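You operate a simulated robot arm through the tools that you are given. There is no shell and no other tool. Be economical: measure what you need, move in short steps, check, and stop when the job is done.

You are at the controls of a simulated two-armed robot. One attempt, no reset.

TASK
On the end of the table, fold the red tea towel in half and then in half again.

It is judged by the outcome, as a careful person would: the job done as asked, and still so three seconds after it is handed in. It fails if anything else is knocked over, pushed out of place, dropped, spilled or broken. Flat cloth is picked up by pressing the open fingertips on it (5 to 10 N) and closing them slowly along it; thin cloth reads only 2 to 8 mm in the jaws.

THE ROBOT
Two 7-joint arms with two-finger parallel grippers on one trunk, on a base that drives. Base frame: it is fixed to the floor where the robot stands at the start and does not move with it; the origin is under the middle of the robot, x ahead of it, y to its left, z up; the surface under the hand at the start is at about z = 0.75. Readings come in m, degrees, newtons and seconds.
The left shoulder is at the start at [0.07, 0.163, 1.045], the right one opposite. With the tool pointing down near the work surface each hand reaches from about 0.4 to 0.88 m from the robot's upright axis, wherever it stands, measured 20 degrees to its own side. Places, roughly: end of the table [0.6, -0.3, 0.8]. Payload 3.43 kg a hand.
Tool frame (each hand has its own): the origin (TCP) lies between the finger pads and is the grasp point; the fingertips stand 0.034 m ahead of it; z points along the fingers, y is the line along which they close. Largest opening 0.128 m; finger width 0.024, thickness 0.012; the body of the gripper, 0.048 by 0.13 m, starts 0.096 m behind the TCP.
Orientation is told as [roll, pitch, yaw] about the base's x, y, z axes, in that order, counted from this pose: with the fingers straight down and closing along the base's y, the tool's x points along the base's -x, its y along +y and its z along -z.

THE INTERFACE
- The arms move only by the tool arm_command. It takes "left_plan", "right_plan" or both (then of equal length, played together; a hand with none holds still); each is a list of rows, each a list of 3 entries, a list of its own where there are three numbers: the shift along the base's x, y, z in units of 250 mm (1.0 is 250 mm), then the turn, a rotation vector about the base's x, y, z in units of 180 degrees (1.0 is 180 degrees), then the gripper command, from -1 (fully open) to 1 (shut), values between in proportion. In form: [[[tx, ty, tz], [wx, wy, wz], grip], ...]. A call has 1 to 12 rows; each row is the pose to reach, as a shift and turn from the pose commanded when the call began. A call with a number of a shift or a turn outside -1 to 1 is refused whole. A row lasts 0.2 s, in which the tool goes at most 0.05 m and 8.6 degrees; a call with a longer step from one row to the next is refused whole, and so is a gripper value outside its range. Where a pose cannot be reached the arm comes as near as it can. A force on the tool above 40 N (or 10 N above the force at the start of the call, whichever is more), or a blocked arm, ends the call early, and 0.2 s more pass. The fingers move at their own pace (about 0.153 m/s each) and stop on an object; they squeeze with about 27 N. The grip force told is the motor's: it shows also when the fingers shut on nothing. Time passes only in rows, and 0.2 s behind the last, so rows that repeat a pose let the fingers close. The reply holds the time, the measured pose of the TCP, the force on the tool along the base axes, the opening and the grip force, in the units named above and with some noise, with the torque about the TCP (base axes, N m) and any sound that the robot's microphone picked up, and new pictures: "show" is both (left out), scene, wrist or none (wrist: the cameras of the hands that moved).
- Cameras (640 x 400 px; columns grow to the right, rows downward): "scene" is now at [0.1121, -0.0379, 1.2584]; the picture's right is [-0.55, -0.83, 0.00], its down [-0.64, 0.43, -0.64] and it looks along [0.53, -0.35, -0.77] (base axes); focal length 214 px, centre (320, 200). "left" rides on the left gripper at [0.076, 0.011, -0.16] in its tool frame; the picture's right is [-0.15, 0.99, 0.00], its down [-0.88, -0.13, -0.46] and it looks along [-0.45, -0.07, 0.89] (tool axes); focal length 234 px, centre (320, 200). "right" rides on the right gripper at [0.076, -0.011, -0.16] in its tool frame; the picture's right is [0.15, 0.99, 0.00], its down [-0.88, 0.13, -0.46] and it looks along [-0.45, 0.07, 0.89] (tool axes); focal length 234 px, centre (320, 200). There is no depth. A picture from a camera that has moved, and an enlarged one, comes with that camera's place and axes in the base frame and with its lens. The place of the scene camera against the robot may be out by one fixed shift of up to 0.012 m in any direction.
- lift_body(by): slides the trunk up (or, below 0, down) by that many m; the arms and the scene camera ride with it, the base frame stays. It gives what a move gives, with no picture.
- base_move(legs): drives the robot by 1 to 6 legs, each [ahead, left, turn to the left] in m, m and degrees, along the robot's own axes; the way and the turn of a leg run together, so that a leg with both is an arc; at most 1.5 m and 180 degrees a leg. The arms and the cameras ride along, it lands a little off, and it stops where it bumps. It gives what a move gives, and a new picture of the scene camera.
- pan_tilt(pan, tilt): turns the head with the scene camera to pan (to the left, within 86 degrees either way) and tilt (down, from -29 to 69), counted from straight ahead of the robot. It gives what a move gives, and a new picture of the scene camera.
- close_up(camera, box): a new picture of the part [left, top, right, bottom] of that camera's present view, enlarged. It takes no simulated time.
- finish_job(): hands the job in; it is judged then, once.

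Go step by step. Nothing tells you exact positions but the pictures and the camera data: compare them with the known pose of the tool, close in by small moves and look again before you grip or let go. The budget is 120 turns and 260 pictures, counting those below and the enlarged ones. Unless the task says otherwise, let go and move clear before handing in, and close with one line.

The tools are called after "Emit:" as a command line: name --argument value ..., lists and objects as JSON in quotes. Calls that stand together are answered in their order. arm_command: Moves the arms, as the interface text tells. Its arguments: {"type":"object","properties":{"left_plan":{"type":"array"},"right_plan":{"type":"array"},"show":{"type":"string","enum":["both","scene","wrist","none"]}},"required":[]} The other tools are called the same way: lift_body (by) slides the trunk up or down; base_move (legs) drives the base; pan_tilt (pan, tilt) turns the head that bears the scene camera; close_up (camera, box) takes an enlarged picture of a part of a camera's view; finish_job () hands the job in.

At the start:

```text
time: 0.0
left_tool_pos: [0.6907, 0.0419, 0.9925]
left_tool_rot: [0.0, 0.0, 0.0]
left_ft_force: [-0.3, -0.1, -0.4]
left_ft_torque: [-0.02, 0.03, -0.02]
left_finger_gap: 0.1279
left_grip_force: 0.0
right_tool_pos: [0.4031, -0.3311, 0.9204]
right_tool_rot: [0.1, 0.1, 0.1]
right_ft_force: [0.4, 0.7, 0.0]
right_ft_torque: [0.01, 0.0, 0.0]
right_finger_gap: 0.128
right_grip_force: 0.1
trunk travel left (down, up): [-0.525, 0.415]
robot x, y, heading: [-0.0009, -0.0016, -0.1]
head pan, tilt: [-33.5, 50.5]
```

scene: 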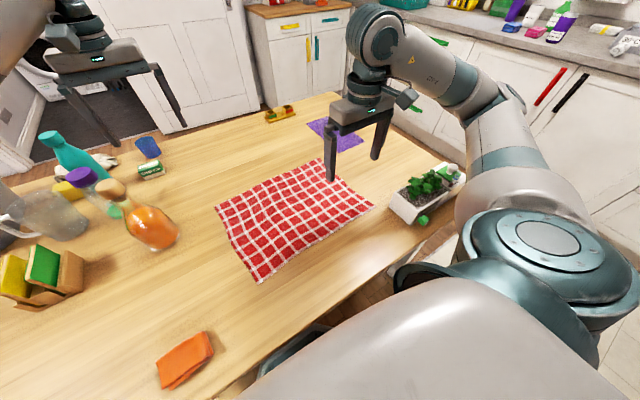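
right: 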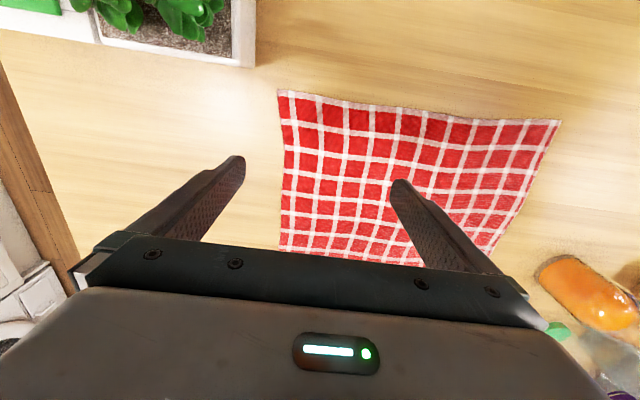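
left: 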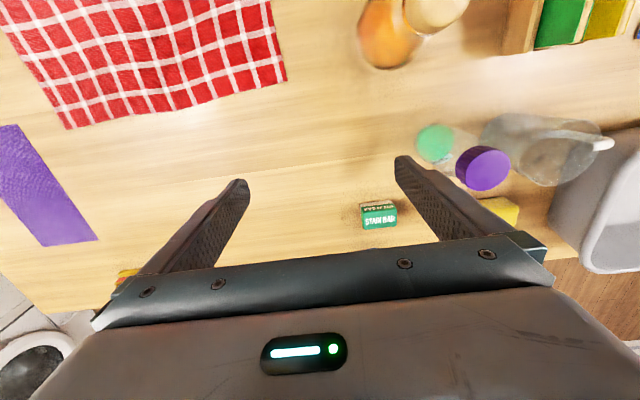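

The red towel lies roughly over x 0.34–0.61, y −0.38–0.0, and its near edge is a bit too close for my reach. I'll back the base off a little, then look again.

Emit:
base_move --legs '[[-0.12, 0, 0]]'

Emit:
close_up --camera "scene" --box '[180, 80, 500, 280]'

```text
time: 1.2
left_tool_pos: [0.5702, 0.0424, 0.9933]
left_tool_rot: [0.0, 0.0, 0.1]
left_ft_force: [-0.6, -0.2, -0.3]
left_ft_torque: [0.0, -0.03, -0.02]
left_finger_gap: 0.128
left_grip_force: 0.1
right_tool_pos: [0.2829, -0.3307, 0.9214]
right_tool_rot: [0.1, 0.0, -0.1]
right_ft_force: [-0.1, 0.1, 0.2]
right_ft_torque: [-0.02, -0.04, 0.03]
right_finger_gap: 0.128
right_grip_force: 0.1
trunk travel left (down, up): [-0.525, 0.415]
robot x, y, heading: [-0.1186, 0.0007, -0.2]
head pan, tilt: [-33.5, 50.5]
camera scene: at [-0.0091, -0.0378, 1.2585], right [-0.55, -0.83, 0.0], down [-0.64, 0.43, -0.64], along [0.53, -0.35, -0.77], focal length 214 px, centre (320, 200)
```

scene: 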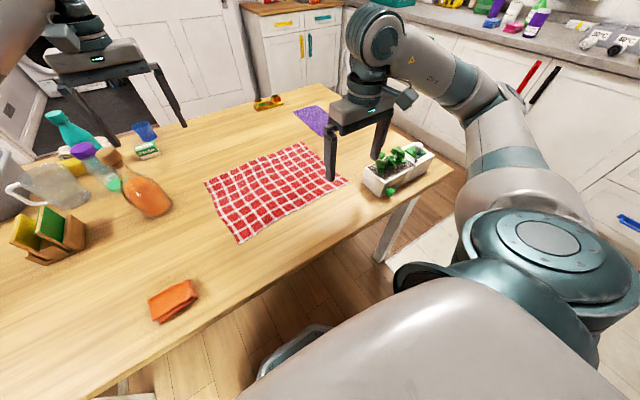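

```text
2.00 times, centred on (340, 180) of scene
camera zoom: at [-0.0091, -0.0378, 1.2585], right [-0.55, -0.83, 0.0], down [-0.64, 0.43, -0.64], along [0.53, -0.35, -0.77], focal length 429 px, centre (280, 240)
```

zoom: 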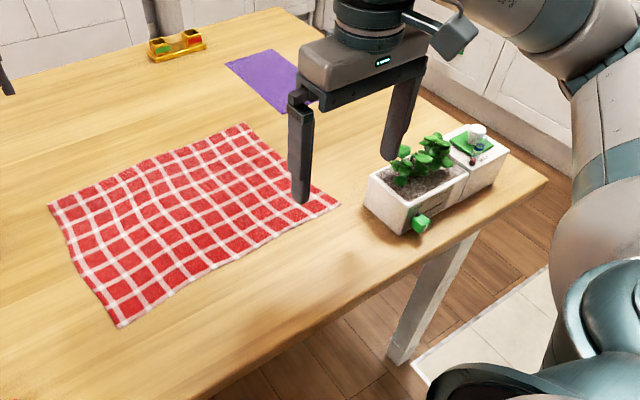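

Corners estimated: A(0.618,0.006), B(0.333,−0.009), C(0.352,−0.395), D(0.632,−0.379), with the plant box just beyond C. I'll hover both hands over the near corners B and C with partly open fingers.

Emit:
arm_command --left_plan '[[[-0.11, -0.045, -0.08], [0, 0, 0], -0.5], [[-0.22, -0.09, -0.16], [0, 0, 0], 0], [[-0.33, -0.13, -0.24], [0, 0, 0], 0], [[-0.44, -0.175, -0.33], [0, 0, 0], 0], [[-0.55, -0.22, -0.41], [0, 0, 0], 0], [[-0.66, -0.26, -0.49], [0, 0, 0], 0], [[-0.77, -0.31, -0.57], [0, 0, 0], 0], [[-0.872, -0.348, -0.652], [0, 0, 0], 0], [[-0.872, -0.348, -0.652], [0, 0, 0], 0]]' --right_plan '[[[0.04, -0.01, -0.0], [0, 0, 0], -0.5], [[0.08, -0.02, -0.0], [0, 0, 0], 0], [[0.12, -0.03, -0.0], [0, 0, 0], 0], [[0.18, -0.04, -0.0], [0, 0, 0], 0], [[0.25, -0.05, -0.08], [0, 0, 0], 0], [[0.34, -0.076, -0.16], [0, 0, 0], 0], [[0.34, -0.076, -0.26], [0, 0, 0], 0], [[0.34, -0.076, -0.364], [0, 0, 0], 0], [[0.34, -0.076, -0.364], [0, 0, 0], 0]]'

```text
time: 3.2
left_tool_pos: [0.3513, -0.0442, 0.8293]
left_tool_rot: [0.1, 0.0, 0.1]
left_ft_force: [-0.3, 0.1, -0.3]
left_ft_torque: [0.0, -0.03, 0.0]
left_finger_gap: 0.0641
left_grip_force: 0.1
right_tool_pos: [0.3671, -0.3507, 0.8297]
right_tool_rot: [0.1, 0.0, 0.1]
right_ft_force: [-0.4, 0.5, 0.0]
right_ft_torque: [0.01, 0.01, 0.0]
right_finger_gap: 0.0639
right_grip_force: 0.1
trunk travel left (down, up): [-0.525, 0.415]
robot x, y, heading: [-0.1201, -0.0016, -0.0]
head pan, tilt: [-33.5, 50.5]
camera scene: at [-0.0085, -0.0376, 1.2585], right [-0.55, -0.83, 0.0], down [-0.64, 0.43, -0.64], along [0.53, -0.35, -0.77], focal length 214 px, centre (320, 200)
camera right: at [0.2916, -0.3624, 0.9903], right [-0.15, 0.99, 0.0], down [0.88, 0.13, 0.46], along [0.45, 0.07, -0.89], focal length 234 px, centre (320, 200)
camera left: at [0.2773, -0.0344, 0.9891], right [0.15, 0.99, 0.0], down [0.88, -0.13, 0.46], along [0.45, -0.07, -0.89], focal length 234 px, centre (320, 200)
```

scene: 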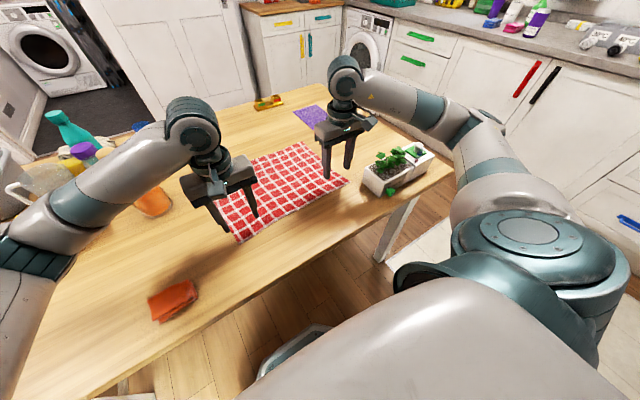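
right: 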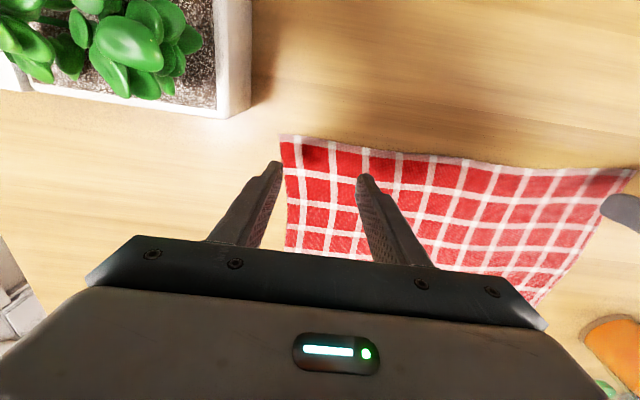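
left: 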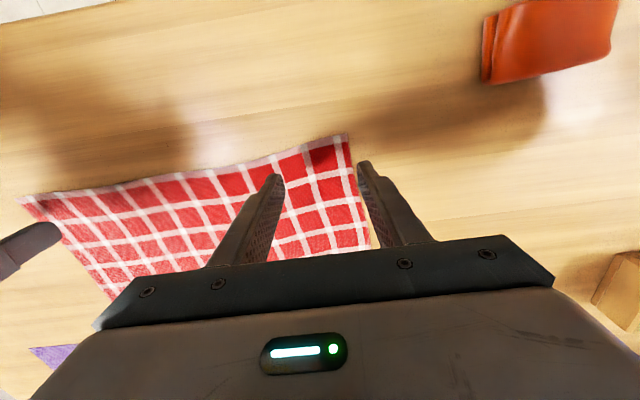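

Wrist views confirm B ≈(0.330,−0.015) and C ≈(0.346,−0.394). I'll shift the hands slightly inward and lower them to just above the cloth.

Emit:
arm_command --left_plan '[[[0.0, -0.064, -0.04], [0, 0, 0], 0], [[0.0, -0.064, -0.1], [0, 0, 0], 0], [[0.0, -0.064, -0.15], [0, 0, 0], 0], [[0.0, -0.064, -0.165], [0, 0, 0], 0]]' --right_plan '[[[-0.012, 0.024, -0.04], [0, 0, 0], 0], [[-0.012, 0.024, -0.1], [0, 0, 0], 0], [[-0.012, 0.024, -0.15], [0, 0, 0], 0], [[-0.012, 0.024, -0.167], [0, 0, 0], 0]]' --show "wrist"

```text
time: 4.2
left_tool_pos: [0.3529, -0.0608, 0.7877]
left_tool_rot: [0.0, 0.1, 0.0]
left_ft_force: [1.4, 0.7, -0.6]
left_ft_torque: [-0.02, -0.02, 0.0]
left_finger_gap: 0.0638
left_grip_force: 0.0
right_tool_pos: [0.3653, -0.3432, 0.788]
right_tool_rot: [0.0, 0.0, 0.0]
right_ft_force: [0.6, -0.3, 0.1]
right_ft_torque: [-0.01, 0.0, 0.0]
right_finger_gap: 0.0636
right_grip_force: 0.0
trunk travel left (down, up): [-0.525, 0.415]
robot x, y, heading: [-0.1184, -0.0014, -0.2]
head pan, tilt: [-33.5, 50.5]
camera right: at [0.2885, -0.3559, 0.949], right [-0.15, 0.99, 0.0], down [0.88, 0.13, 0.46], along [0.45, 0.07, -0.89], focal length 234 px, centre (320, 200)
camera left: at [0.2779, -0.0508, 0.9481], right [0.15, 0.99, 0.0], down [0.88, -0.13, 0.46], along [0.45, -0.07, -0.89], focal length 234 px, centre (320, 200)
```

right: 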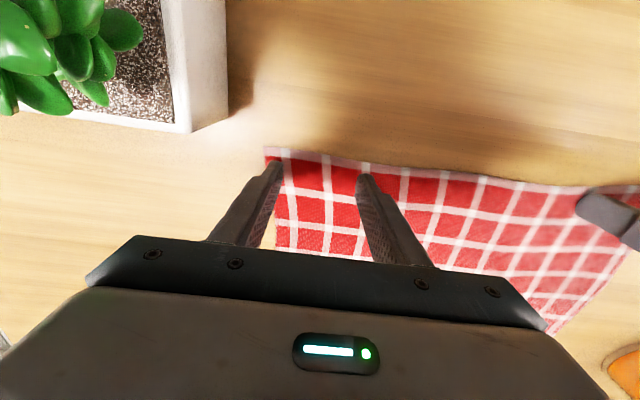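
left: 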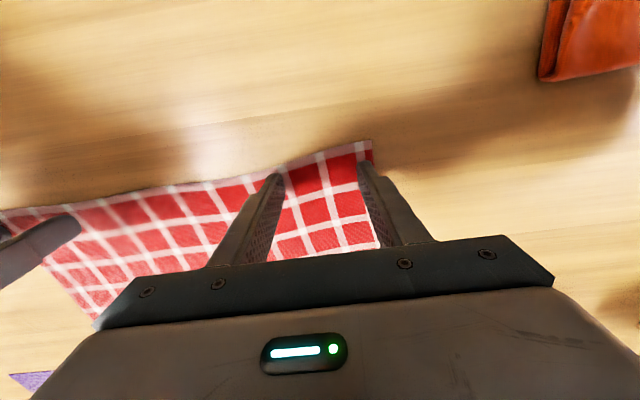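

Fingers are over the corners with a few millimetres of clearance. Lowering gently to make contact.

Emit:
arm_command --left_plan '[[[0.0, -0.03, -0.005], [0, 0, 0], 0], [[0.0, -0.03, -0.012], [0, 0, 0], 0], [[0.0, -0.03, -0.018], [0, 0, 0], 0], [[0.0, -0.03, -0.018], [0, 0, 0], 0]]' --right_plan '[[[0, 0.0, -0.005], [0, 0, 0], 0], [[0, 0.0, -0.012], [0, 0, 0], 0], [[0, 0, -0.018], [0, 0, 0], 0], [[0, 0, -0.018], [0, 0, 0], 0]]' --show "none"

```text
time: 5.2
left_tool_pos: [0.352, -0.0681, 0.7863]
left_tool_rot: [0.0, -0.1, 0.1]
left_ft_force: [2.0, -0.5, 7.0]
left_ft_torque: [0.11, -0.06, -0.03]
left_finger_gap: 0.0639
left_grip_force: 0.0
right_tool_pos: [0.364, -0.3442, 0.7851]
right_tool_rot: [-0.1, -0.2, -0.1]
right_ft_force: [3.3, -3.6, 19.5]
right_ft_torque: [-0.05, -0.04, 0.01]
right_finger_gap: 0.0637
right_grip_force: 0.1
trunk travel left (down, up): [-0.525, 0.415]
robot x, y, heading: [-0.1174, -0.002, -0.0]
head pan, tilt: [-33.5, 50.5]
```

Left presses with 7 N, right with about 19 N. I'll ease the right up slightly and close both slowly.

Emit:
arm_command --left_plan '[[[0, 0, 0], [0, 0, 0], 0], [[0, 0, 0], [0, 0, 0], 0.1], [[0, 0, 0], [0, 0, 0], 0.2], [[0, 0, 0], [0, 0, 0], 0.3], [[0, 0, 0], [0, 0, 0], 0.4], [[0, 0, 0], [0, 0, 0], 0.5], [[0, 0, 0], [0, 0, 0], 0.6], [[0, 0, 0], [0, 0, 0], 0.7], [[0, 0, 0], [0, 0, 0], 0.8], [[0, 0, 0], [0, 0, 0], 0.9], [[0, 0, 0], [0, 0, 0], 1], [[0, 0, 0], [0, 0, 0], 1]]' --right_plan '[[[0, 0, 0.007], [0, 0, 0], 0], [[0, 0, 0.007], [0, 0, 0], 0.1], [[0, 0, 0.007], [0, 0, 0], 0.2], [[0, 0, 0.007], [0, 0, 0], 0.3], [[0, 0, 0.007], [0, 0, 0], 0.4], [[0, 0, 0.007], [0, 0, 0], 0.5], [[0, 0, 0.007], [0, 0, 0], 0.6], [[0, 0, 0.007], [0, 0, 0], 0.7], [[0, 0, 0.007], [0, 0, 0], 0.8], [[0, 0, 0.007], [0, 0, 0], 0.9], [[0, 0, 0.007], [0, 0, 0], 1], [[0, 0, 0.007], [0, 0, 0], 1]]'

```text
time: 7.8
left_tool_pos: [0.3522, -0.0686, 0.7855]
left_tool_rot: [-0.1, -0.1, 0.3]
left_ft_force: [-0.1, -1.8, 24.7]
left_ft_torque: [0.0, 0.13, 0.01]
left_finger_gap: 0.0026
left_grip_force: 27.2
right_tool_pos: [0.3631, -0.3434, 0.7859]
right_tool_rot: [-0.1, -0.1, 0.0]
right_ft_force: [-0.7, -0.5, 1.7]
right_ft_torque: [-0.05, 0.03, 0.01]
right_finger_gap: 0.0
right_grip_force: 26.6
trunk travel left (down, up): [-0.525, 0.415]
robot x, y, heading: [-0.1194, 0.0001, 0.0]
head pan, tilt: [-33.5, 50.5]
camera scene: at [-0.0103, -0.0377, 1.2587], right [-0.55, -0.83, 0.0], down [-0.64, 0.43, -0.64], along [0.53, -0.35, -0.77], focal length 214 px, centre (320, 200)
camera right: at [0.2872, -0.356, 0.9468], right [-0.15, 0.99, 0.0], down [0.88, 0.13, 0.46], along [0.45, 0.07, -0.89], focal length 234 px, centre (320, 200)
camera left: at [0.2764, -0.0583, 0.9447], right [0.15, 0.99, 0.0], down [0.88, -0.13, 0.46], along [0.45, -0.07, -0.89], focal length 234 px, centre (320, 200)
```

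scene: 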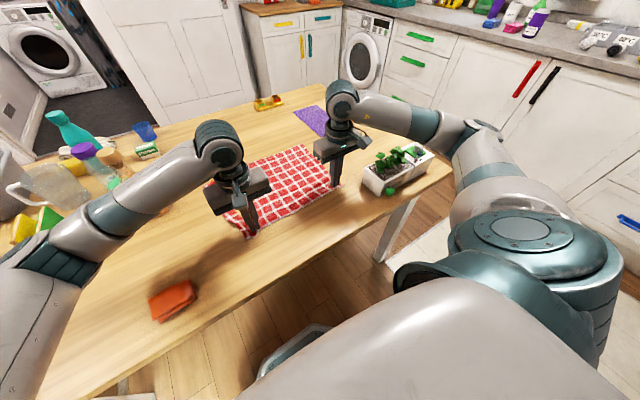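
right: 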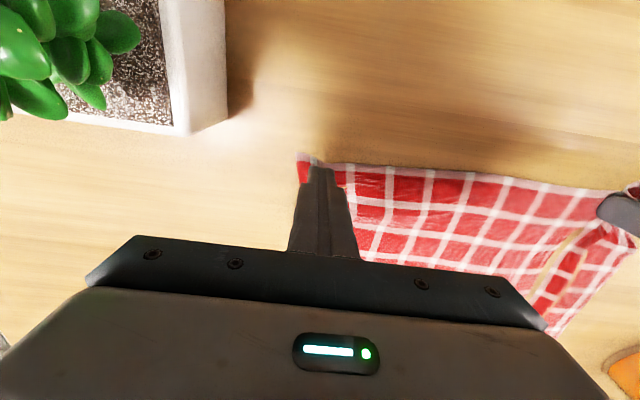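
left: 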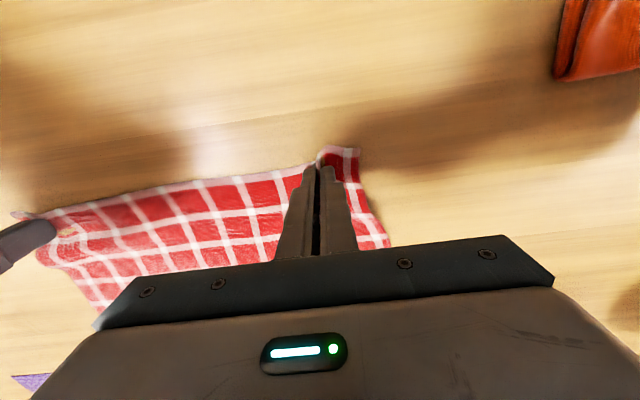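

The left hand holds cloth (2.6 mm), while the right slipped off. I'll lift the right a bit, reopen it, and press again a little harder; the left rises slightly to relax.

Emit:
arm_command --left_plan '[[[0, 0, 0.01], [0, 0, 0], 1], [[0, 0, 0.02], [0, 0, 0], 1], [[0, 0, 0.02], [0, 0, 0], 1], [[0, 0, 0.02], [0, 0, 0], 1], [[0, 0, 0.02], [0, 0, 0], 1], [[0, 0, 0.02], [0, 0, 0], 1], [[0, 0, 0.02], [0, 0, 0], 1]]' --right_plan '[[[0, 0, 0.04], [0, 0, 0], 1], [[0, 0.0, 0.04], [0, 0, 0], 0.2], [[0, 0.01, 0.04], [0, 0, 0], 0.1], [[0, 0.016, 0.02], [0, 0, 0], 0.1], [[0, 0.016, 0.003], [0, 0, 0], 0.1], [[0, 0.016, -0.004], [0, 0, 0], 0.1], [[0, 0.016, -0.004], [0, 0, 0], 0.1]]' --show "wrist"

```text
time: 9.4
left_tool_pos: [0.3511, -0.068, 0.791]
left_tool_rot: [0.0, 0.0, 0.1]
left_ft_force: [0.1, 0.5, -0.2]
left_ft_torque: [-0.01, -0.01, 0.0]
left_finger_gap: 0.0024
left_grip_force: 26.8
right_tool_pos: [0.3648, -0.3396, 0.7853]
right_tool_rot: [-0.1, -0.2, -0.1]
right_ft_force: [1.6, -0.9, 12.6]
right_ft_torque: [0.39, 0.07, -0.08]
right_finger_gap: 0.0572
right_grip_force: 0.2
trunk travel left (down, up): [-0.525, 0.415]
robot x, y, heading: [-0.1205, -0.0013, -0.2]
head pan, tilt: [-33.5, 50.5]
camera right: at [0.2884, -0.3518, 0.9462], right [-0.15, 0.99, 0.0], down [0.88, 0.13, 0.46], along [0.45, 0.07, -0.89], focal length 234 px, centre (320, 200)
camera left: at [0.2773, -0.058, 0.9493], right [0.15, 0.99, 0.0], down [0.88, -0.13, 0.46], along [0.45, -0.07, -0.89], focal length 234 px, centre (320, 200)
```

right: 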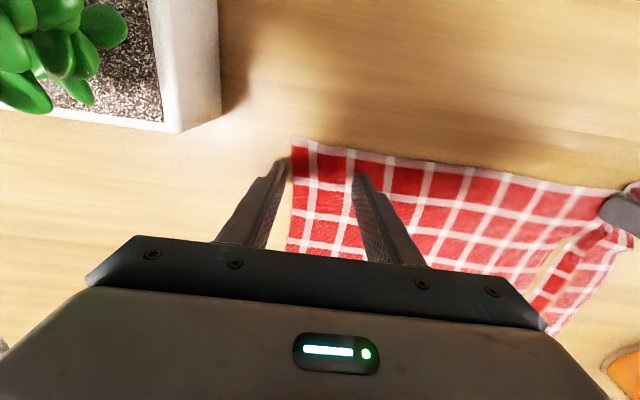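
left: 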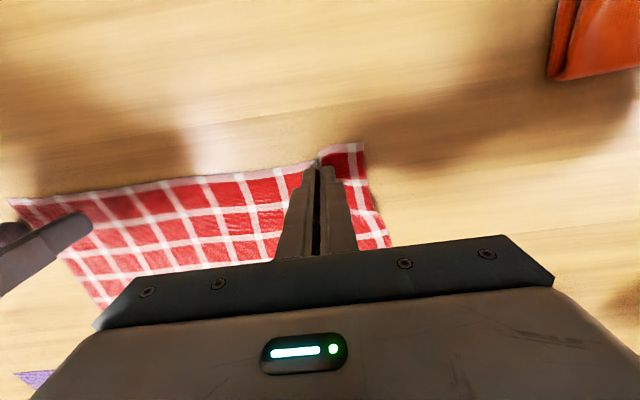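

The cloth corner shifted to y≈−0.367, so the right outer finger is off the cloth. Lift slightly, shift +y about 2.2 cm, and press again.

Emit:
arm_command --right_plan '[[[0, 0.0, 0.03], [0, 0, 0], 0.1], [[0, 0.05, 0.03], [0, 0, 0], 0.1], [[-0.01, 0.09, 0.03], [0, 0, 0], 0.1], [[-0.01, 0.09, 0.01], [0, 0, 0], 0.1], [[-0.01, 0.09, 0.002], [0, 0, 0], 0.1], [[-0.01, 0.09, 0.0], [0, 0, 0], 0.1], [[-0.01, 0.09, 0.0], [0, 0, 0], 0.1]]' --show "wrist"

```text
time: 11.0
left_tool_pos: [0.3512, -0.0675, 0.7906]
left_tool_rot: [0.0, -0.1, 0.0]
left_ft_force: [0.5, 0.6, -0.1]
left_ft_torque: [0.0, -0.04, -0.01]
left_finger_gap: 0.0027
left_grip_force: 27.1
right_tool_pos: [0.3606, -0.3173, 0.7853]
right_tool_rot: [-0.1, -0.2, 0.1]
right_ft_force: [-1.4, -2.0, 16.4]
right_ft_torque: [-0.21, 0.09, 0.07]
right_finger_gap: 0.0575
right_grip_force: 0.2
trunk travel left (down, up): [-0.525, 0.415]
robot x, y, heading: [-0.1211, -0.0032, -0.0]
head pan, tilt: [-33.5, 50.5]
camera right: at [0.2848, -0.3291, 0.9463], right [-0.15, 0.99, 0.0], down [0.88, 0.13, 0.46], along [0.45, 0.07, -0.89], focal length 234 px, centre (320, 200)
```

right: 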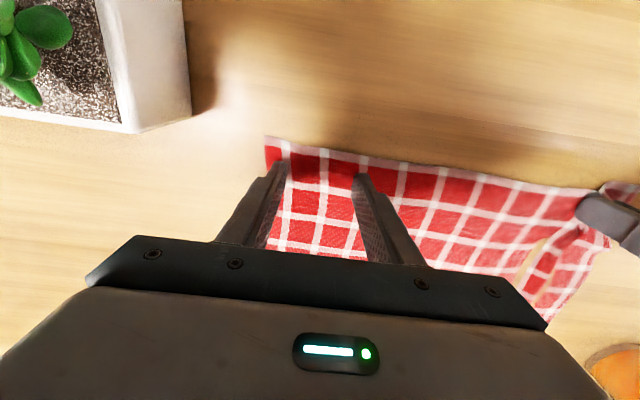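

Both right fingers are on cloth now; ease the pressure slightly and close slowly.

Emit:
arm_command --right_plan '[[[0, 0, 0.003], [0, 0, 0], 0.1], [[0, 0, 0.003], [0, 0, 0], 0.2], [[0, 0, 0.003], [0, 0, 0], 0.28], [[0, 0, 0.003], [0, 0, 0], 0.36], [[0, 0, 0.003], [0, 0, 0], 0.44], [[0, 0, 0.003], [0, 0, 0], 0.52], [[0, 0, 0.003], [0, 0, 0], 0.6], [[0, 0, 0.003], [0, 0, 0], 0.7], [[0, 0, 0.003], [0, 0, 0], 0.8], [[0, 0, 0.003], [0, 0, 0], 0.9], [[0, 0, 0.003], [0, 0, 0], 1], [[0, 0, 0.003], [0, 0, 0], 1]]' --show "wrist"

```text
time: 13.6
left_tool_pos: [0.3509, -0.0693, 0.7902]
left_tool_rot: [-0.2, -0.1, 0.0]
left_ft_force: [-0.3, -12.2, -0.8]
left_ft_torque: [-0.46, -0.03, -0.1]
left_finger_gap: 0.0027
left_grip_force: 27.2
right_tool_pos: [0.362, -0.3154, 0.7875]
right_tool_rot: [0.0, -0.2, 0.1]
right_ft_force: [2.0, 16.9, 22.8]
right_ft_torque: [0.66, -0.35, 0.07]
right_finger_gap: 0.0047
right_grip_force: 26.3
trunk travel left (down, up): [-0.525, 0.415]
robot x, y, heading: [-0.122, 0.0, 0.1]
head pan, tilt: [-33.5, 50.5]
camera right: at [0.2851, -0.3277, 0.9473], right [-0.15, 0.99, 0.0], down [0.88, 0.13, 0.46], along [0.45, 0.07, -0.89], focal length 234 px, centre (320, 200)
```

right: 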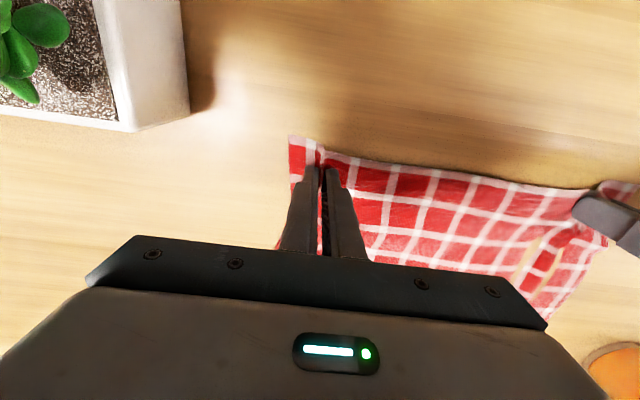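

Both corners are gripped and the cloth is taut between the hands. I'll ease the hands together slightly and lift 6 cm to check the hold.

Emit:
arm_command --left_plan '[[[0, -0.012, 0.02], [0, 0, 0], 1], [[0.02, -0.012, 0.08], [0, 0, 0], 1], [[0.04, -0.012, 0.16], [0, 0, 0], 1], [[0.06, -0.012, 0.24], [0, 0, 0], 1], [[0.06, -0.012, 0.24], [0, 0, 0], 1]]' --right_plan '[[[0, 0.012, 0.02], [0, 0, 0], 1], [[0.02, 0.012, 0.08], [0, 0, 0], 1], [[0.04, 0.012, 0.16], [0, 0, 0], 1], [[0.06, 0.012, 0.24], [0, 0, 0], 1], [[0.06, 0.012, 0.24], [0, 0, 0], 1]]'

Emit:
close_up --camera "scene" --box '[180, 100, 400, 260]'

```text
time: 14.8
left_tool_pos: [0.3677, -0.0715, 0.8492]
left_tool_rot: [0.0, 0.1, 0.0]
left_ft_force: [0.3, -7.8, -0.6]
left_ft_torque: [-0.29, 0.0, -0.07]
left_finger_gap: 0.0024
left_grip_force: 27.0
right_tool_pos: [0.3762, -0.3154, 0.8455]
right_tool_rot: [0.1, 0.1, 0.0]
right_ft_force: [0.2, 6.7, 0.8]
right_ft_torque: [0.27, 0.01, 0.04]
right_finger_gap: 0.0022
right_grip_force: 26.7
trunk travel left (down, up): [-0.525, 0.415]
robot x, y, heading: [-0.1197, -0.0014, -0.0]
head pan, tilt: [-33.5, 50.5]
camera scene: at [-0.0081, -0.0381, 1.2584], right [-0.55, -0.83, 0.0], down [-0.64, 0.43, -0.64], along [0.53, -0.35, -0.77], focal length 214 px, centre (320, 200)
camera right: at [0.3012, -0.3273, 1.0058], right [-0.15, 0.99, 0.0], down [0.88, 0.13, 0.45], along [0.45, 0.07, -0.89], focal length 234 px, centre (320, 200)
camera left: at [0.2939, -0.062, 1.0087], right [0.15, 0.99, 0.0], down [0.88, -0.13, 0.45], along [0.45, -0.07, -0.89], focal length 234 px, centre (320, 200)
```

scene: 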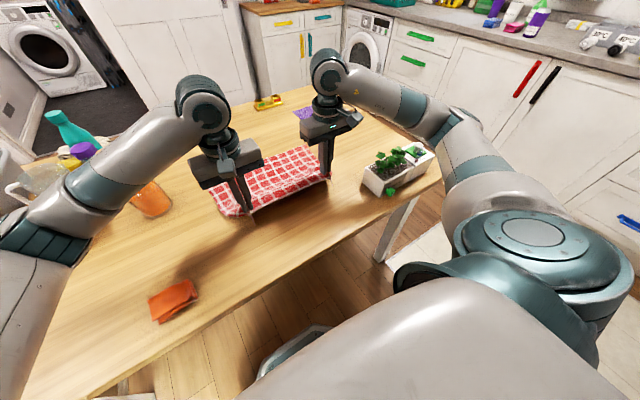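
right: 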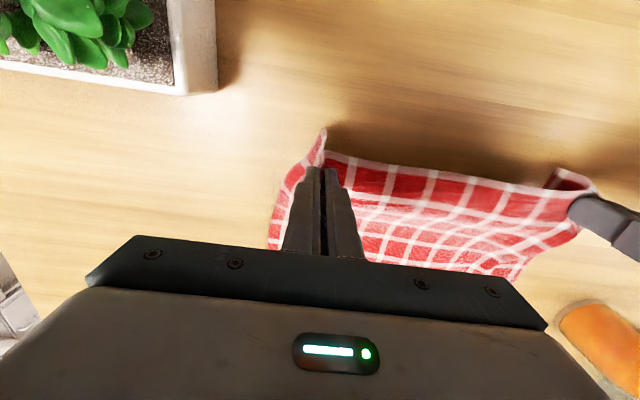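
left: 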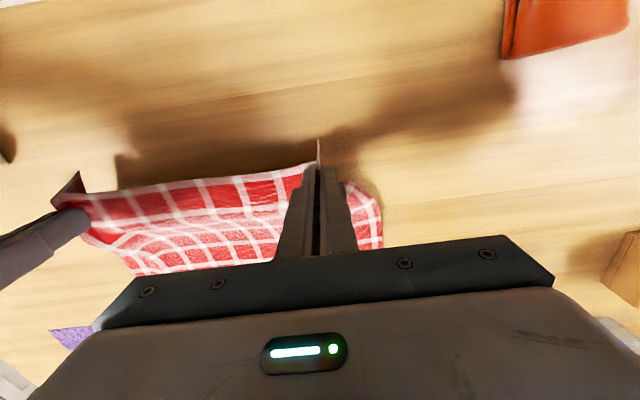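

```text
2.50 times, centred on (290, 180) of scene
camera zoom: at [-0.0081, -0.0381, 1.2584], right [-0.55, -0.83, 0.0], down [-0.64, 0.43, -0.64], along [0.53, -0.35, -0.77], focal length 536 px, centre (395, 250)
```

zoom: 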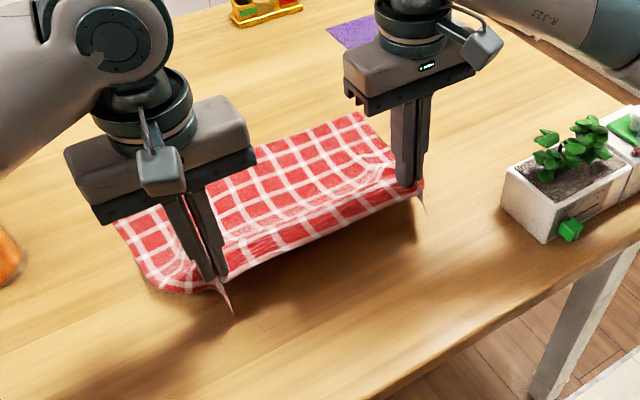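

Held cleanly. Now carry both corners in an arc over to the far edge, ending just above it.

Emit:
arm_command --left_plan '[[[0.07, 0, 0.06], [0, 0, 0], 1], [[0.15, 0, 0.11], [0, 0, 0], 1], [[0.24, 0, 0.15], [0, 0, 0], 1], [[0.33, 0, 0.17], [0, 0, 0], 1], [[0.42, 0, 0.18], [0, 0, 0], 1], [[0.52, 0, 0.17], [0, 0, 0], 1], [[0.62, 0, 0.14], [0, 0, 0], 1], [[0.72, 0, 0.1], [0, 0, 0], 1], [[0.81, 0, 0.04], [0, 0, 0], 1], [[0.89, 0, -0.04], [0, 0, 0], 1], [[0.95, 0, -0.13], [0, 0, 0], 1], [[0.95, 0, -0.19], [0, 0, 0], 1]]' --right_plan '[[[0.07, 0, 0.06], [0, 0, 0], 1], [[0.15, 0, 0.11], [0, 0, 0], 1], [[0.24, 0, 0.15], [0, 0, 0], 1], [[0.33, 0, 0.17], [0, 0, 0], 1], [[0.42, 0, 0.18], [0, 0, 0], 1], [[0.52, 0, 0.17], [0, 0, 0], 1], [[0.62, 0, 0.14], [0, 0, 0], 1], [[0.72, 0, 0.1], [0, 0, 0], 1], [[0.81, 0, 0.04], [0, 0, 0], 1], [[0.89, 0, -0.04], [0, 0, 0], 1], [[0.95, 0, -0.13], [0, 0, 0], 1], [[0.95, 0, -0.175], [0, 0, 0], 1]]'

Emit:
close_up --camera "scene" --box '[180, 80, 400, 240]'

```text
time: 17.4
left_tool_pos: [0.6053, -0.0705, 0.8014]
left_tool_rot: [0.0, 0.1, 0.0]
left_ft_force: [0.3, -5.7, -1.1]
left_ft_torque: [-0.19, -0.02, -0.04]
left_finger_gap: 0.0024
left_grip_force: 26.9
right_tool_pos: [0.6148, -0.3128, 0.8]
right_tool_rot: [0.0, 0.0, 0.0]
right_ft_force: [-0.7, 6.4, 0.5]
right_ft_torque: [0.21, 0.01, 0.05]
right_finger_gap: 0.0023
right_grip_force: 27.3
trunk travel left (down, up): [-0.525, 0.415]
robot x, y, heading: [-0.1212, 0.0033, -0.0]
head pan, tilt: [-33.5, 50.5]
camera scene: at [-0.0082, -0.038, 1.2585], right [-0.55, -0.83, 0.0], down [-0.64, 0.43, -0.64], along [0.53, -0.35, -0.77], focal length 214 px, centre (320, 200)
camera right: at [0.5391, -0.3259, 0.9617], right [-0.15, 0.99, 0.0], down [0.88, 0.13, 0.46], along [0.45, 0.07, -0.89], focal length 234 px, centre (320, 200)
camera left: at [0.5303, -0.0615, 0.9609], right [0.15, 0.99, 0.0], down [0.88, -0.13, 0.46], along [0.45, -0.07, -0.89], focal length 234 px, centre (320, 200)
```

scene: 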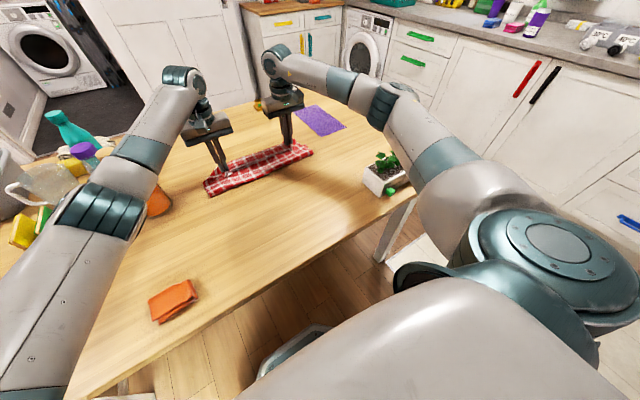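
right: 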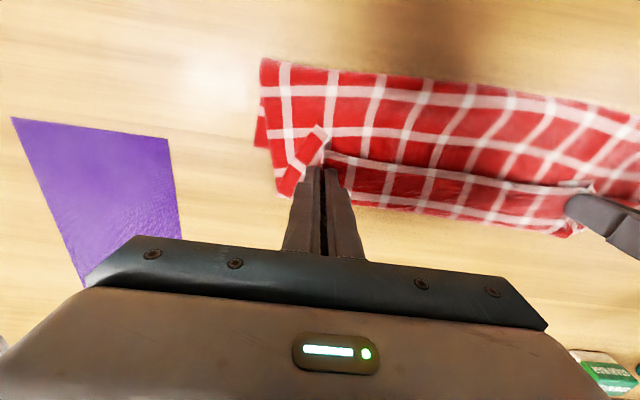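
left: 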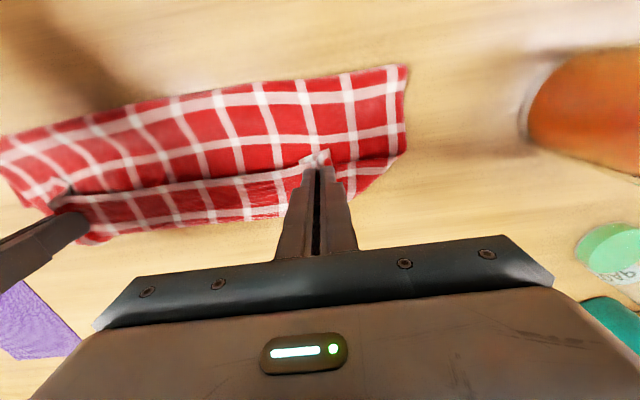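

```text
2.50 times, centred on (290, 160) of scene
camera zoom: at [-0.0082, -0.038, 1.2585], right [-0.55, -0.83, 0.0], down [-0.64, 0.43, -0.64], along [0.53, -0.35, -0.77], focal length 536 px, centre (395, 300)
```

zoom: 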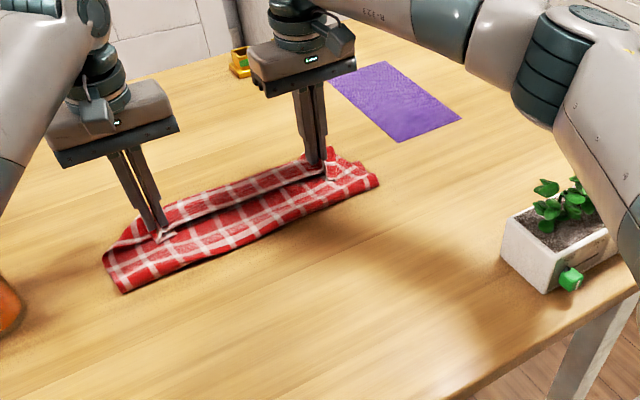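

The held hem still faces back and the sheet bulges beyond the fingers, so the top layer isn't drawn out fully. I'll raise slightly, pull farther to +x, lower again and look.

Emit:
arm_command --left_plan '[[[0.0, 0, 0.08], [0, 0, 0], 1], [[0.06, 0, 0.14], [0, 0, 0], 1], [[0.12, 0, 0.16], [0, 0, 0], 1], [[0.17, 0, 0.14], [0, 0, 0], 1], [[0.2, 0, 0.1], [0, 0, 0], 1], [[0.2, 0, 0.05], [0, 0, 0], 1], [[0.2, 0, 0.0], [0, 0, 0], 1]]' --right_plan '[[[0.0, 0, 0.08], [0, 0, 0], 1], [[0.06, 0, 0.14], [0, 0, 0], 1], [[0.12, 0, 0.16], [0, 0, 0], 1], [[0.17, 0, 0.14], [0, 0, 0], 1], [[0.2, 0, 0.1], [0, 0, 0], 1], [[0.2, 0, 0.05], [0, 0, 0], 1], [[0.2, 0, 0.0], [0, 0, 0], 1]]'

Emit:
close_up --camera "scene" --box '[190, 100, 350, 200]'

```text
time: 19.0
left_tool_pos: [0.6521, -0.0703, 0.8028]
left_tool_rot: [0.0, 0.0, 0.0]
left_ft_force: [1.2, -8.8, 0.8]
left_ft_torque: [-0.31, 0.0, -0.09]
left_finger_gap: 0.0024
left_grip_force: 27.7
left hand out of reach, approached as far as the arm can: row 5, 7
right_tool_pos: [0.6644, -0.3141, 0.8004]
right_tool_rot: [0.0, 0.0, 0.2]
right_ft_force: [0.3, 8.0, 0.7]
right_ft_torque: [0.32, 0.01, 0.08]
right_finger_gap: 0.0025
right_grip_force: 27.0
trunk travel left (down, up): [-0.525, 0.415]
robot x, y, heading: [-0.121, 0.0002, 0.0]
head pan, tilt: [-33.5, 50.5]
camera scene: at [-0.0075, -0.0377, 1.2584], right [-0.55, -0.83, 0.0], down [-0.64, 0.43, -0.64], along [0.53, -0.35, -0.77], focal length 214 px, centre (320, 200)
camera right: at [0.5889, -0.326, 0.9617], right [-0.15, 0.99, 0.0], down [0.88, 0.13, 0.46], along [0.45, 0.07, -0.89], focal length 234 px, centre (320, 200)
camera left: at [0.5784, -0.0599, 0.961], right [0.15, 0.99, 0.0], down [0.88, -0.13, 0.46], along [0.45, -0.07, -0.89], focal length 234 px, centre (320, 200)
```

scene: 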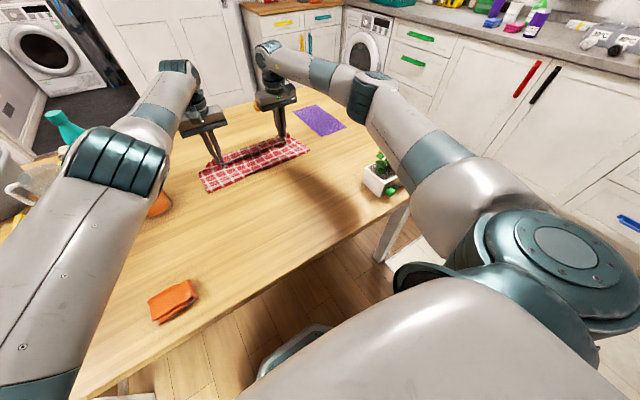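
right: 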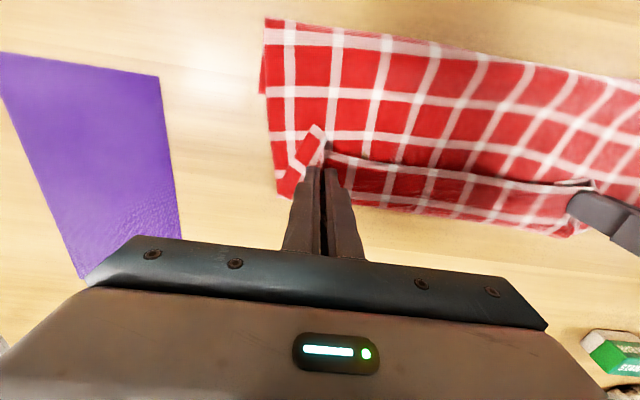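
left: 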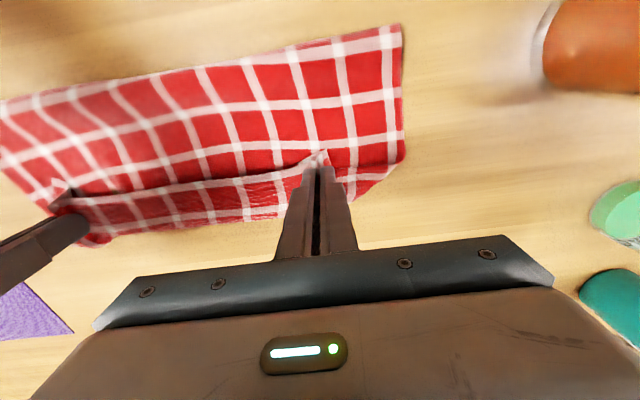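

```text
4.00 times, centred on (270, 150) of scene
camera zoom: at [-0.0075, -0.0377, 1.2584], right [-0.55, -0.83, 0.0], down [-0.64, 0.43, -0.64], along [0.53, -0.35, -0.77], focal length 858 px, centre (520, 400)
```

zoom: 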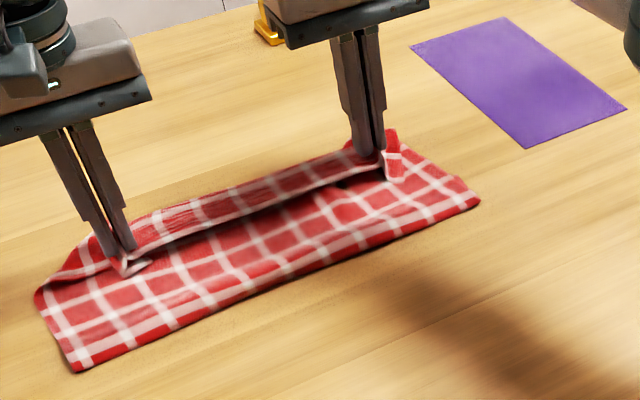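

The hem is curled back (crease on the far side), and I've pulled too far: the top layer is now longer than the bottom. I'll go back up along the arc, then come down about 7 cm nearer so the fold line falls in the middle.

Emit:
arm_command --left_plan '[[[-0.05, 0, 0.12], [0, 0, 0], 1], [[-0.15, 0, 0.22], [0, 0, 0], 1], [[-0.27, 0, 0.3], [0, 0, 0], 1], [[-0.4, 0, 0.34], [0, 0, 0], 1], [[-0.54, 0, 0.36], [0, 0, 0], 1], [[-0.54, 0, 0.36], [0, 0, 0], 1], [[-0.48, 0, 0.31], [0, 0, 0], 1], [[-0.42, 0, 0.24], [0, 0, 0], 1], [[-0.36, 0, 0.17], [0, 0, 0], 1], [[-0.3, 0, 0.1], [0, 0, 0], 1], [[-0.28, 0, 0.03], [0, 0, 0], 1], [[-0.28, 0, -0.02], [0, 0, 0], 1]]' --right_plan '[[[-0.05, 0, 0.12], [0, 0, 0], 1], [[-0.15, 0, 0.22], [0, 0, 0], 1], [[-0.27, 0, 0.3], [0, 0, 0], 1], [[-0.4, 0, 0.34], [0, 0, 0], 1], [[-0.54, 0, 0.36], [0, 0, 0], 1], [[-0.54, 0, 0.36], [0, 0, 0], 1], [[-0.48, 0, 0.31], [0, 0, 0], 1], [[-0.42, 0, 0.24], [0, 0, 0], 1], [[-0.36, 0, 0.17], [0, 0, 0], 1], [[-0.3, 0, 0.1], [0, 0, 0], 1], [[-0.28, 0, 0.03], [0, 0, 0], 1], [[-0.28, 0, -0.02], [0, 0, 0], 1]]'

Emit:
close_up --camera "scene" --box '[190, 100, 350, 200]'

```text
time: 21.6
left_tool_pos: [0.5817, -0.0693, 0.7965]
left_tool_rot: [0.1, 0.0, -0.1]
left_ft_force: [0.8, -10.4, 0.5]
left_ft_torque: [-0.38, -0.04, -0.07]
left_finger_gap: 0.0024
left_grip_force: 27.1
right_tool_pos: [0.5936, -0.3142, 0.7959]
right_tool_rot: [0.0, 0.0, 0.0]
right_ft_force: [-0.6, 11.1, 1.2]
right_ft_torque: [0.39, 0.0, 0.1]
right_finger_gap: 0.0027
right_grip_force: 26.9
trunk travel left (down, up): [-0.525, 0.415]
robot x, y, heading: [-0.1197, -0.0025, 0.0]
head pan, tilt: [-33.5, 50.5]
camera scene: at [-0.0082, -0.0378, 1.2585], right [-0.55, -0.83, 0.0], down [-0.64, 0.43, -0.64], along [0.53, -0.35, -0.77], focal length 214 px, centre (320, 200)
camera right: at [0.5182, -0.3265, 0.9565], right [-0.15, 0.99, 0.0], down [0.88, 0.13, 0.46], along [0.45, 0.07, -0.89], focal length 234 px, centre (320, 200)
camera left: at [0.5078, -0.0596, 0.9556], right [0.15, 0.99, 0.0], down [0.88, -0.13, 0.46], along [0.45, -0.07, -0.89], focal length 234 px, centre (320, 200)
```

scene: 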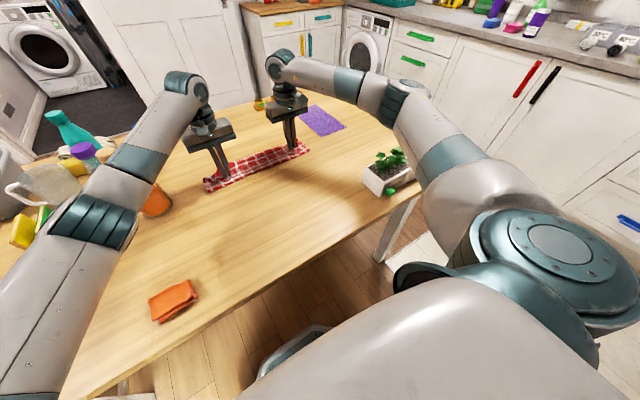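
right: 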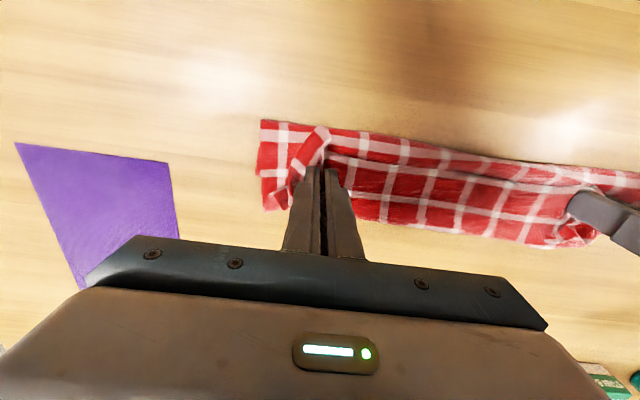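
left: 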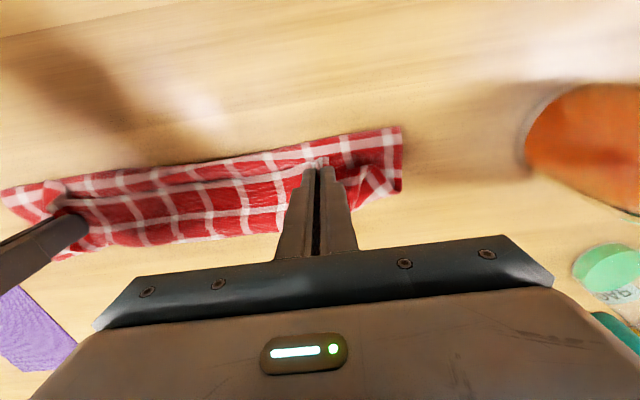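

```text
4.00 times, centred on (270, 150) of scene
camera zoom: at [-0.0082, -0.0378, 1.2585], right [-0.55, -0.83, 0.0], down [-0.64, 0.43, -0.64], along [0.53, -0.35, -0.77], focal length 858 px, centre (520, 400)
```

zoom: 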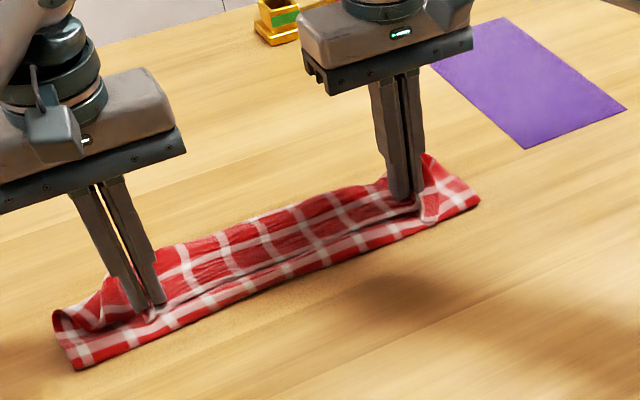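

The curl is inherent: the hem as held faces toward the robot. So better to fold the other way: lift the whole towel hanging, lay the lower half down moving away, then bring the held hem back toward me so it ends facing the right way.

Emit:
arm_command --left_plan '[[[0, 0, 0.1], [0, 0, 0], 1], [[-0.03, 0, 0.2], [0, 0, 0], 1], [[-0.08, 0, 0.3], [0, 0, 0], 1], [[-0.13, 0, 0.4], [0, 0, 0], 1], [[-0.18, 0, 0.5], [0, 0, 0], 1], [[-0.24, 0, 0.6], [0, 0, 0], 1], [[-0.3, 0, 0.7], [0, 0, 0], 1], [[-0.36, 0, 0.8], [0, 0, 0], 1], [[-0.42, 0, 0.9], [0, 0, 0], 1], [[-0.48, 0, 1.0], [0, 0, 0], 1], [[-0.52, 0, 1.0], [0, 0, 0], 1], [[-0.52, 0, 1.0], [0, 0, 0], 1]]' --right_plan '[[[0, 0, 0.1], [0, 0, 0], 1], [[-0.03, 0, 0.2], [0, 0, 0], 1], [[-0.08, 0, 0.3], [0, 0, 0], 1], [[-0.13, 0, 0.4], [0, 0, 0], 1], [[-0.18, 0, 0.5], [0, 0, 0], 1], [[-0.24, 0, 0.6], [0, 0, 0], 1], [[-0.3, 0, 0.7], [0, 0, 0], 1], [[-0.36, 0, 0.8], [0, 0, 0], 1], [[-0.42, 0, 0.9], [0, 0, 0], 1], [[-0.48, 0, 1.0], [0, 0, 0], 1], [[-0.52, 0, 1.0], [0, 0, 0], 1], [[-0.52, 0, 1.0], [0, 0, 0], 1]]' --show "scene"

```text
time: 24.2
left_tool_pos: [0.4536, -0.069, 1.0453]
left_tool_rot: [0.0, 0.0, 0.1]
left_ft_force: [0.0, -10.0, -0.4]
left_ft_torque: [-0.36, 0.0, -0.05]
left_finger_gap: 0.0022
left_grip_force: 27.0
right_tool_pos: [0.4647, -0.3146, 1.0465]
right_tool_rot: [0.0, 0.0, 0.0]
right_ft_force: [-1.2, 9.8, -0.3]
right_ft_torque: [0.32, 0.01, 0.06]
right_finger_gap: 0.0026
right_grip_force: 27.2
trunk travel left (down, up): [-0.525, 0.415]
robot x, y, heading: [-0.1177, -0.0005, -0.2]
head pan, tilt: [-33.5, 50.5]
camera scene: at [-0.0084, -0.0377, 1.2585], right [-0.55, -0.83, 0.0], down [-0.64, 0.43, -0.64], along [0.53, -0.35, -0.77], focal length 214 px, centre (320, 200)
```

scene: 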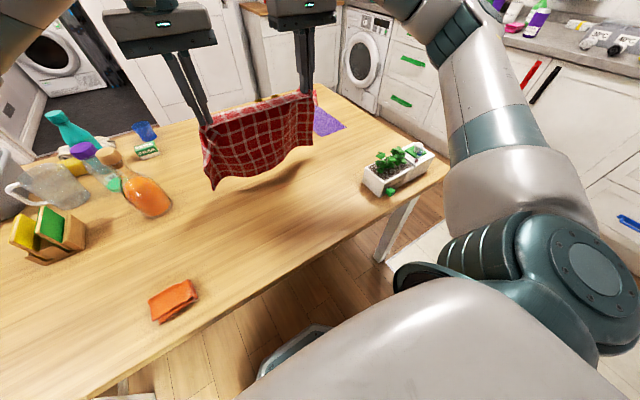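

The towel hangs cleanly, its lower edge trailing on the table around x≈0.55. I'll raise it clear and move it nearer so the lower edge hangs around x≈0.42.

Emit:
arm_command --left_plan '[[[0, -0.008, 0.1], [0, 0, 0], 1], [[-0.05, -0.008, 0.18], [0, 0, 0], 1], [[-0.1, -0.008, 0.2], [0, 0, 0], 1], [[-0.15, -0.008, 0.2], [0, 0, 0], 1], [[-0.15, -0.008, 0.2], [0, 0, 0], 1], [[-0.15, -0.008, 0.2], [0, 0, 0], 1], [[-0.15, -0.008, 0.2], [0, 0, 0], 1]]' --right_plan '[[[0, 0.008, 0.1], [0, 0, 0], 1], [[-0.05, 0.008, 0.18], [0, 0, 0], 1], [[-0.1, 0.008, 0.2], [0, 0, 0], 1], [[-0.15, 0.008, 0.2], [0, 0, 0], 1], [[-0.15, 0.008, 0.2], [0, 0, 0], 1], [[-0.15, 0.008, 0.2], [0, 0, 0], 1], [[-0.15, 0.008, 0.2], [0, 0, 0], 1]]'

```text
time: 25.8
left_tool_pos: [0.4144, -0.0712, 1.0959]
left_tool_rot: [0.1, -0.1, 0.2]
left_ft_force: [-0.8, -2.9, -1.1]
left_ft_torque: [-0.17, 0.0, -0.03]
left_finger_gap: 0.0025
left_grip_force: 27.0
right_tool_pos: [0.4265, -0.3108, 1.0963]
right_tool_rot: [0.0, 0.0, 0.0]
right_ft_force: [-0.9, 4.0, 0.2]
right_ft_torque: [0.11, -0.03, 0.02]
right_finger_gap: 0.0026
right_grip_force: 27.1
trunk travel left (down, up): [-0.525, 0.415]
robot x, y, heading: [-0.1202, -0.0009, -0.0]
head pan, tilt: [-33.5, 50.5]
camera scene: at [-0.0082, -0.0379, 1.2584], right [-0.55, -0.83, 0.0], down [-0.64, 0.43, -0.64], along [0.53, -0.35, -0.77], focal length 214 px, centre (320, 200)
camera right: at [0.3511, -0.324, 1.2567], right [-0.15, 0.99, 0.0], down [0.88, 0.13, 0.46], along [0.45, 0.07, -0.89], focal length 234 px, centre (320, 200)
camera left: at [0.3408, -0.0616, 1.256], right [0.15, 0.99, 0.0], down [0.88, -0.13, 0.46], along [0.45, -0.07, -0.89], focal length 234 px, centre (320, 200)
```

scene: 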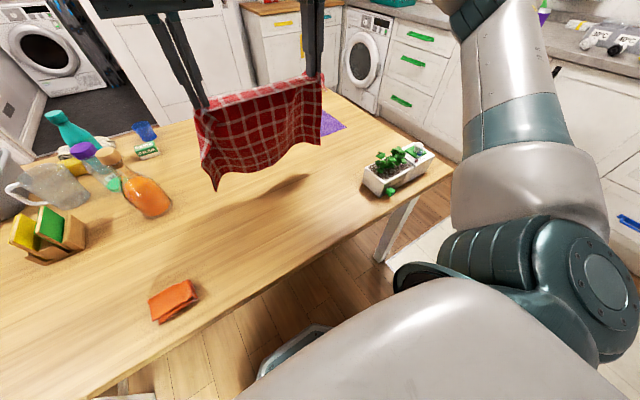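
right: 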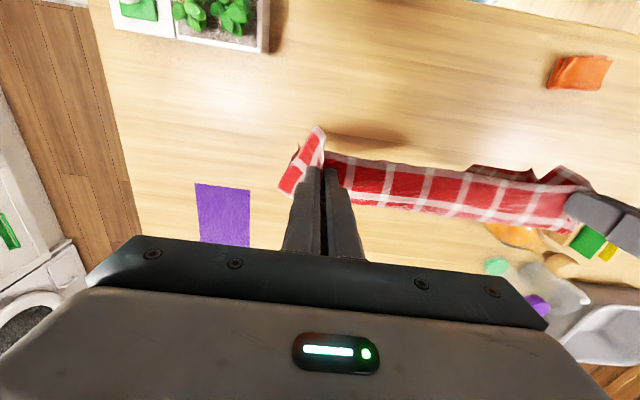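
left: 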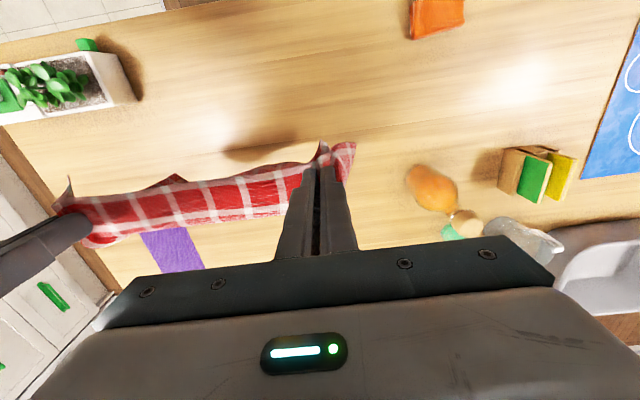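

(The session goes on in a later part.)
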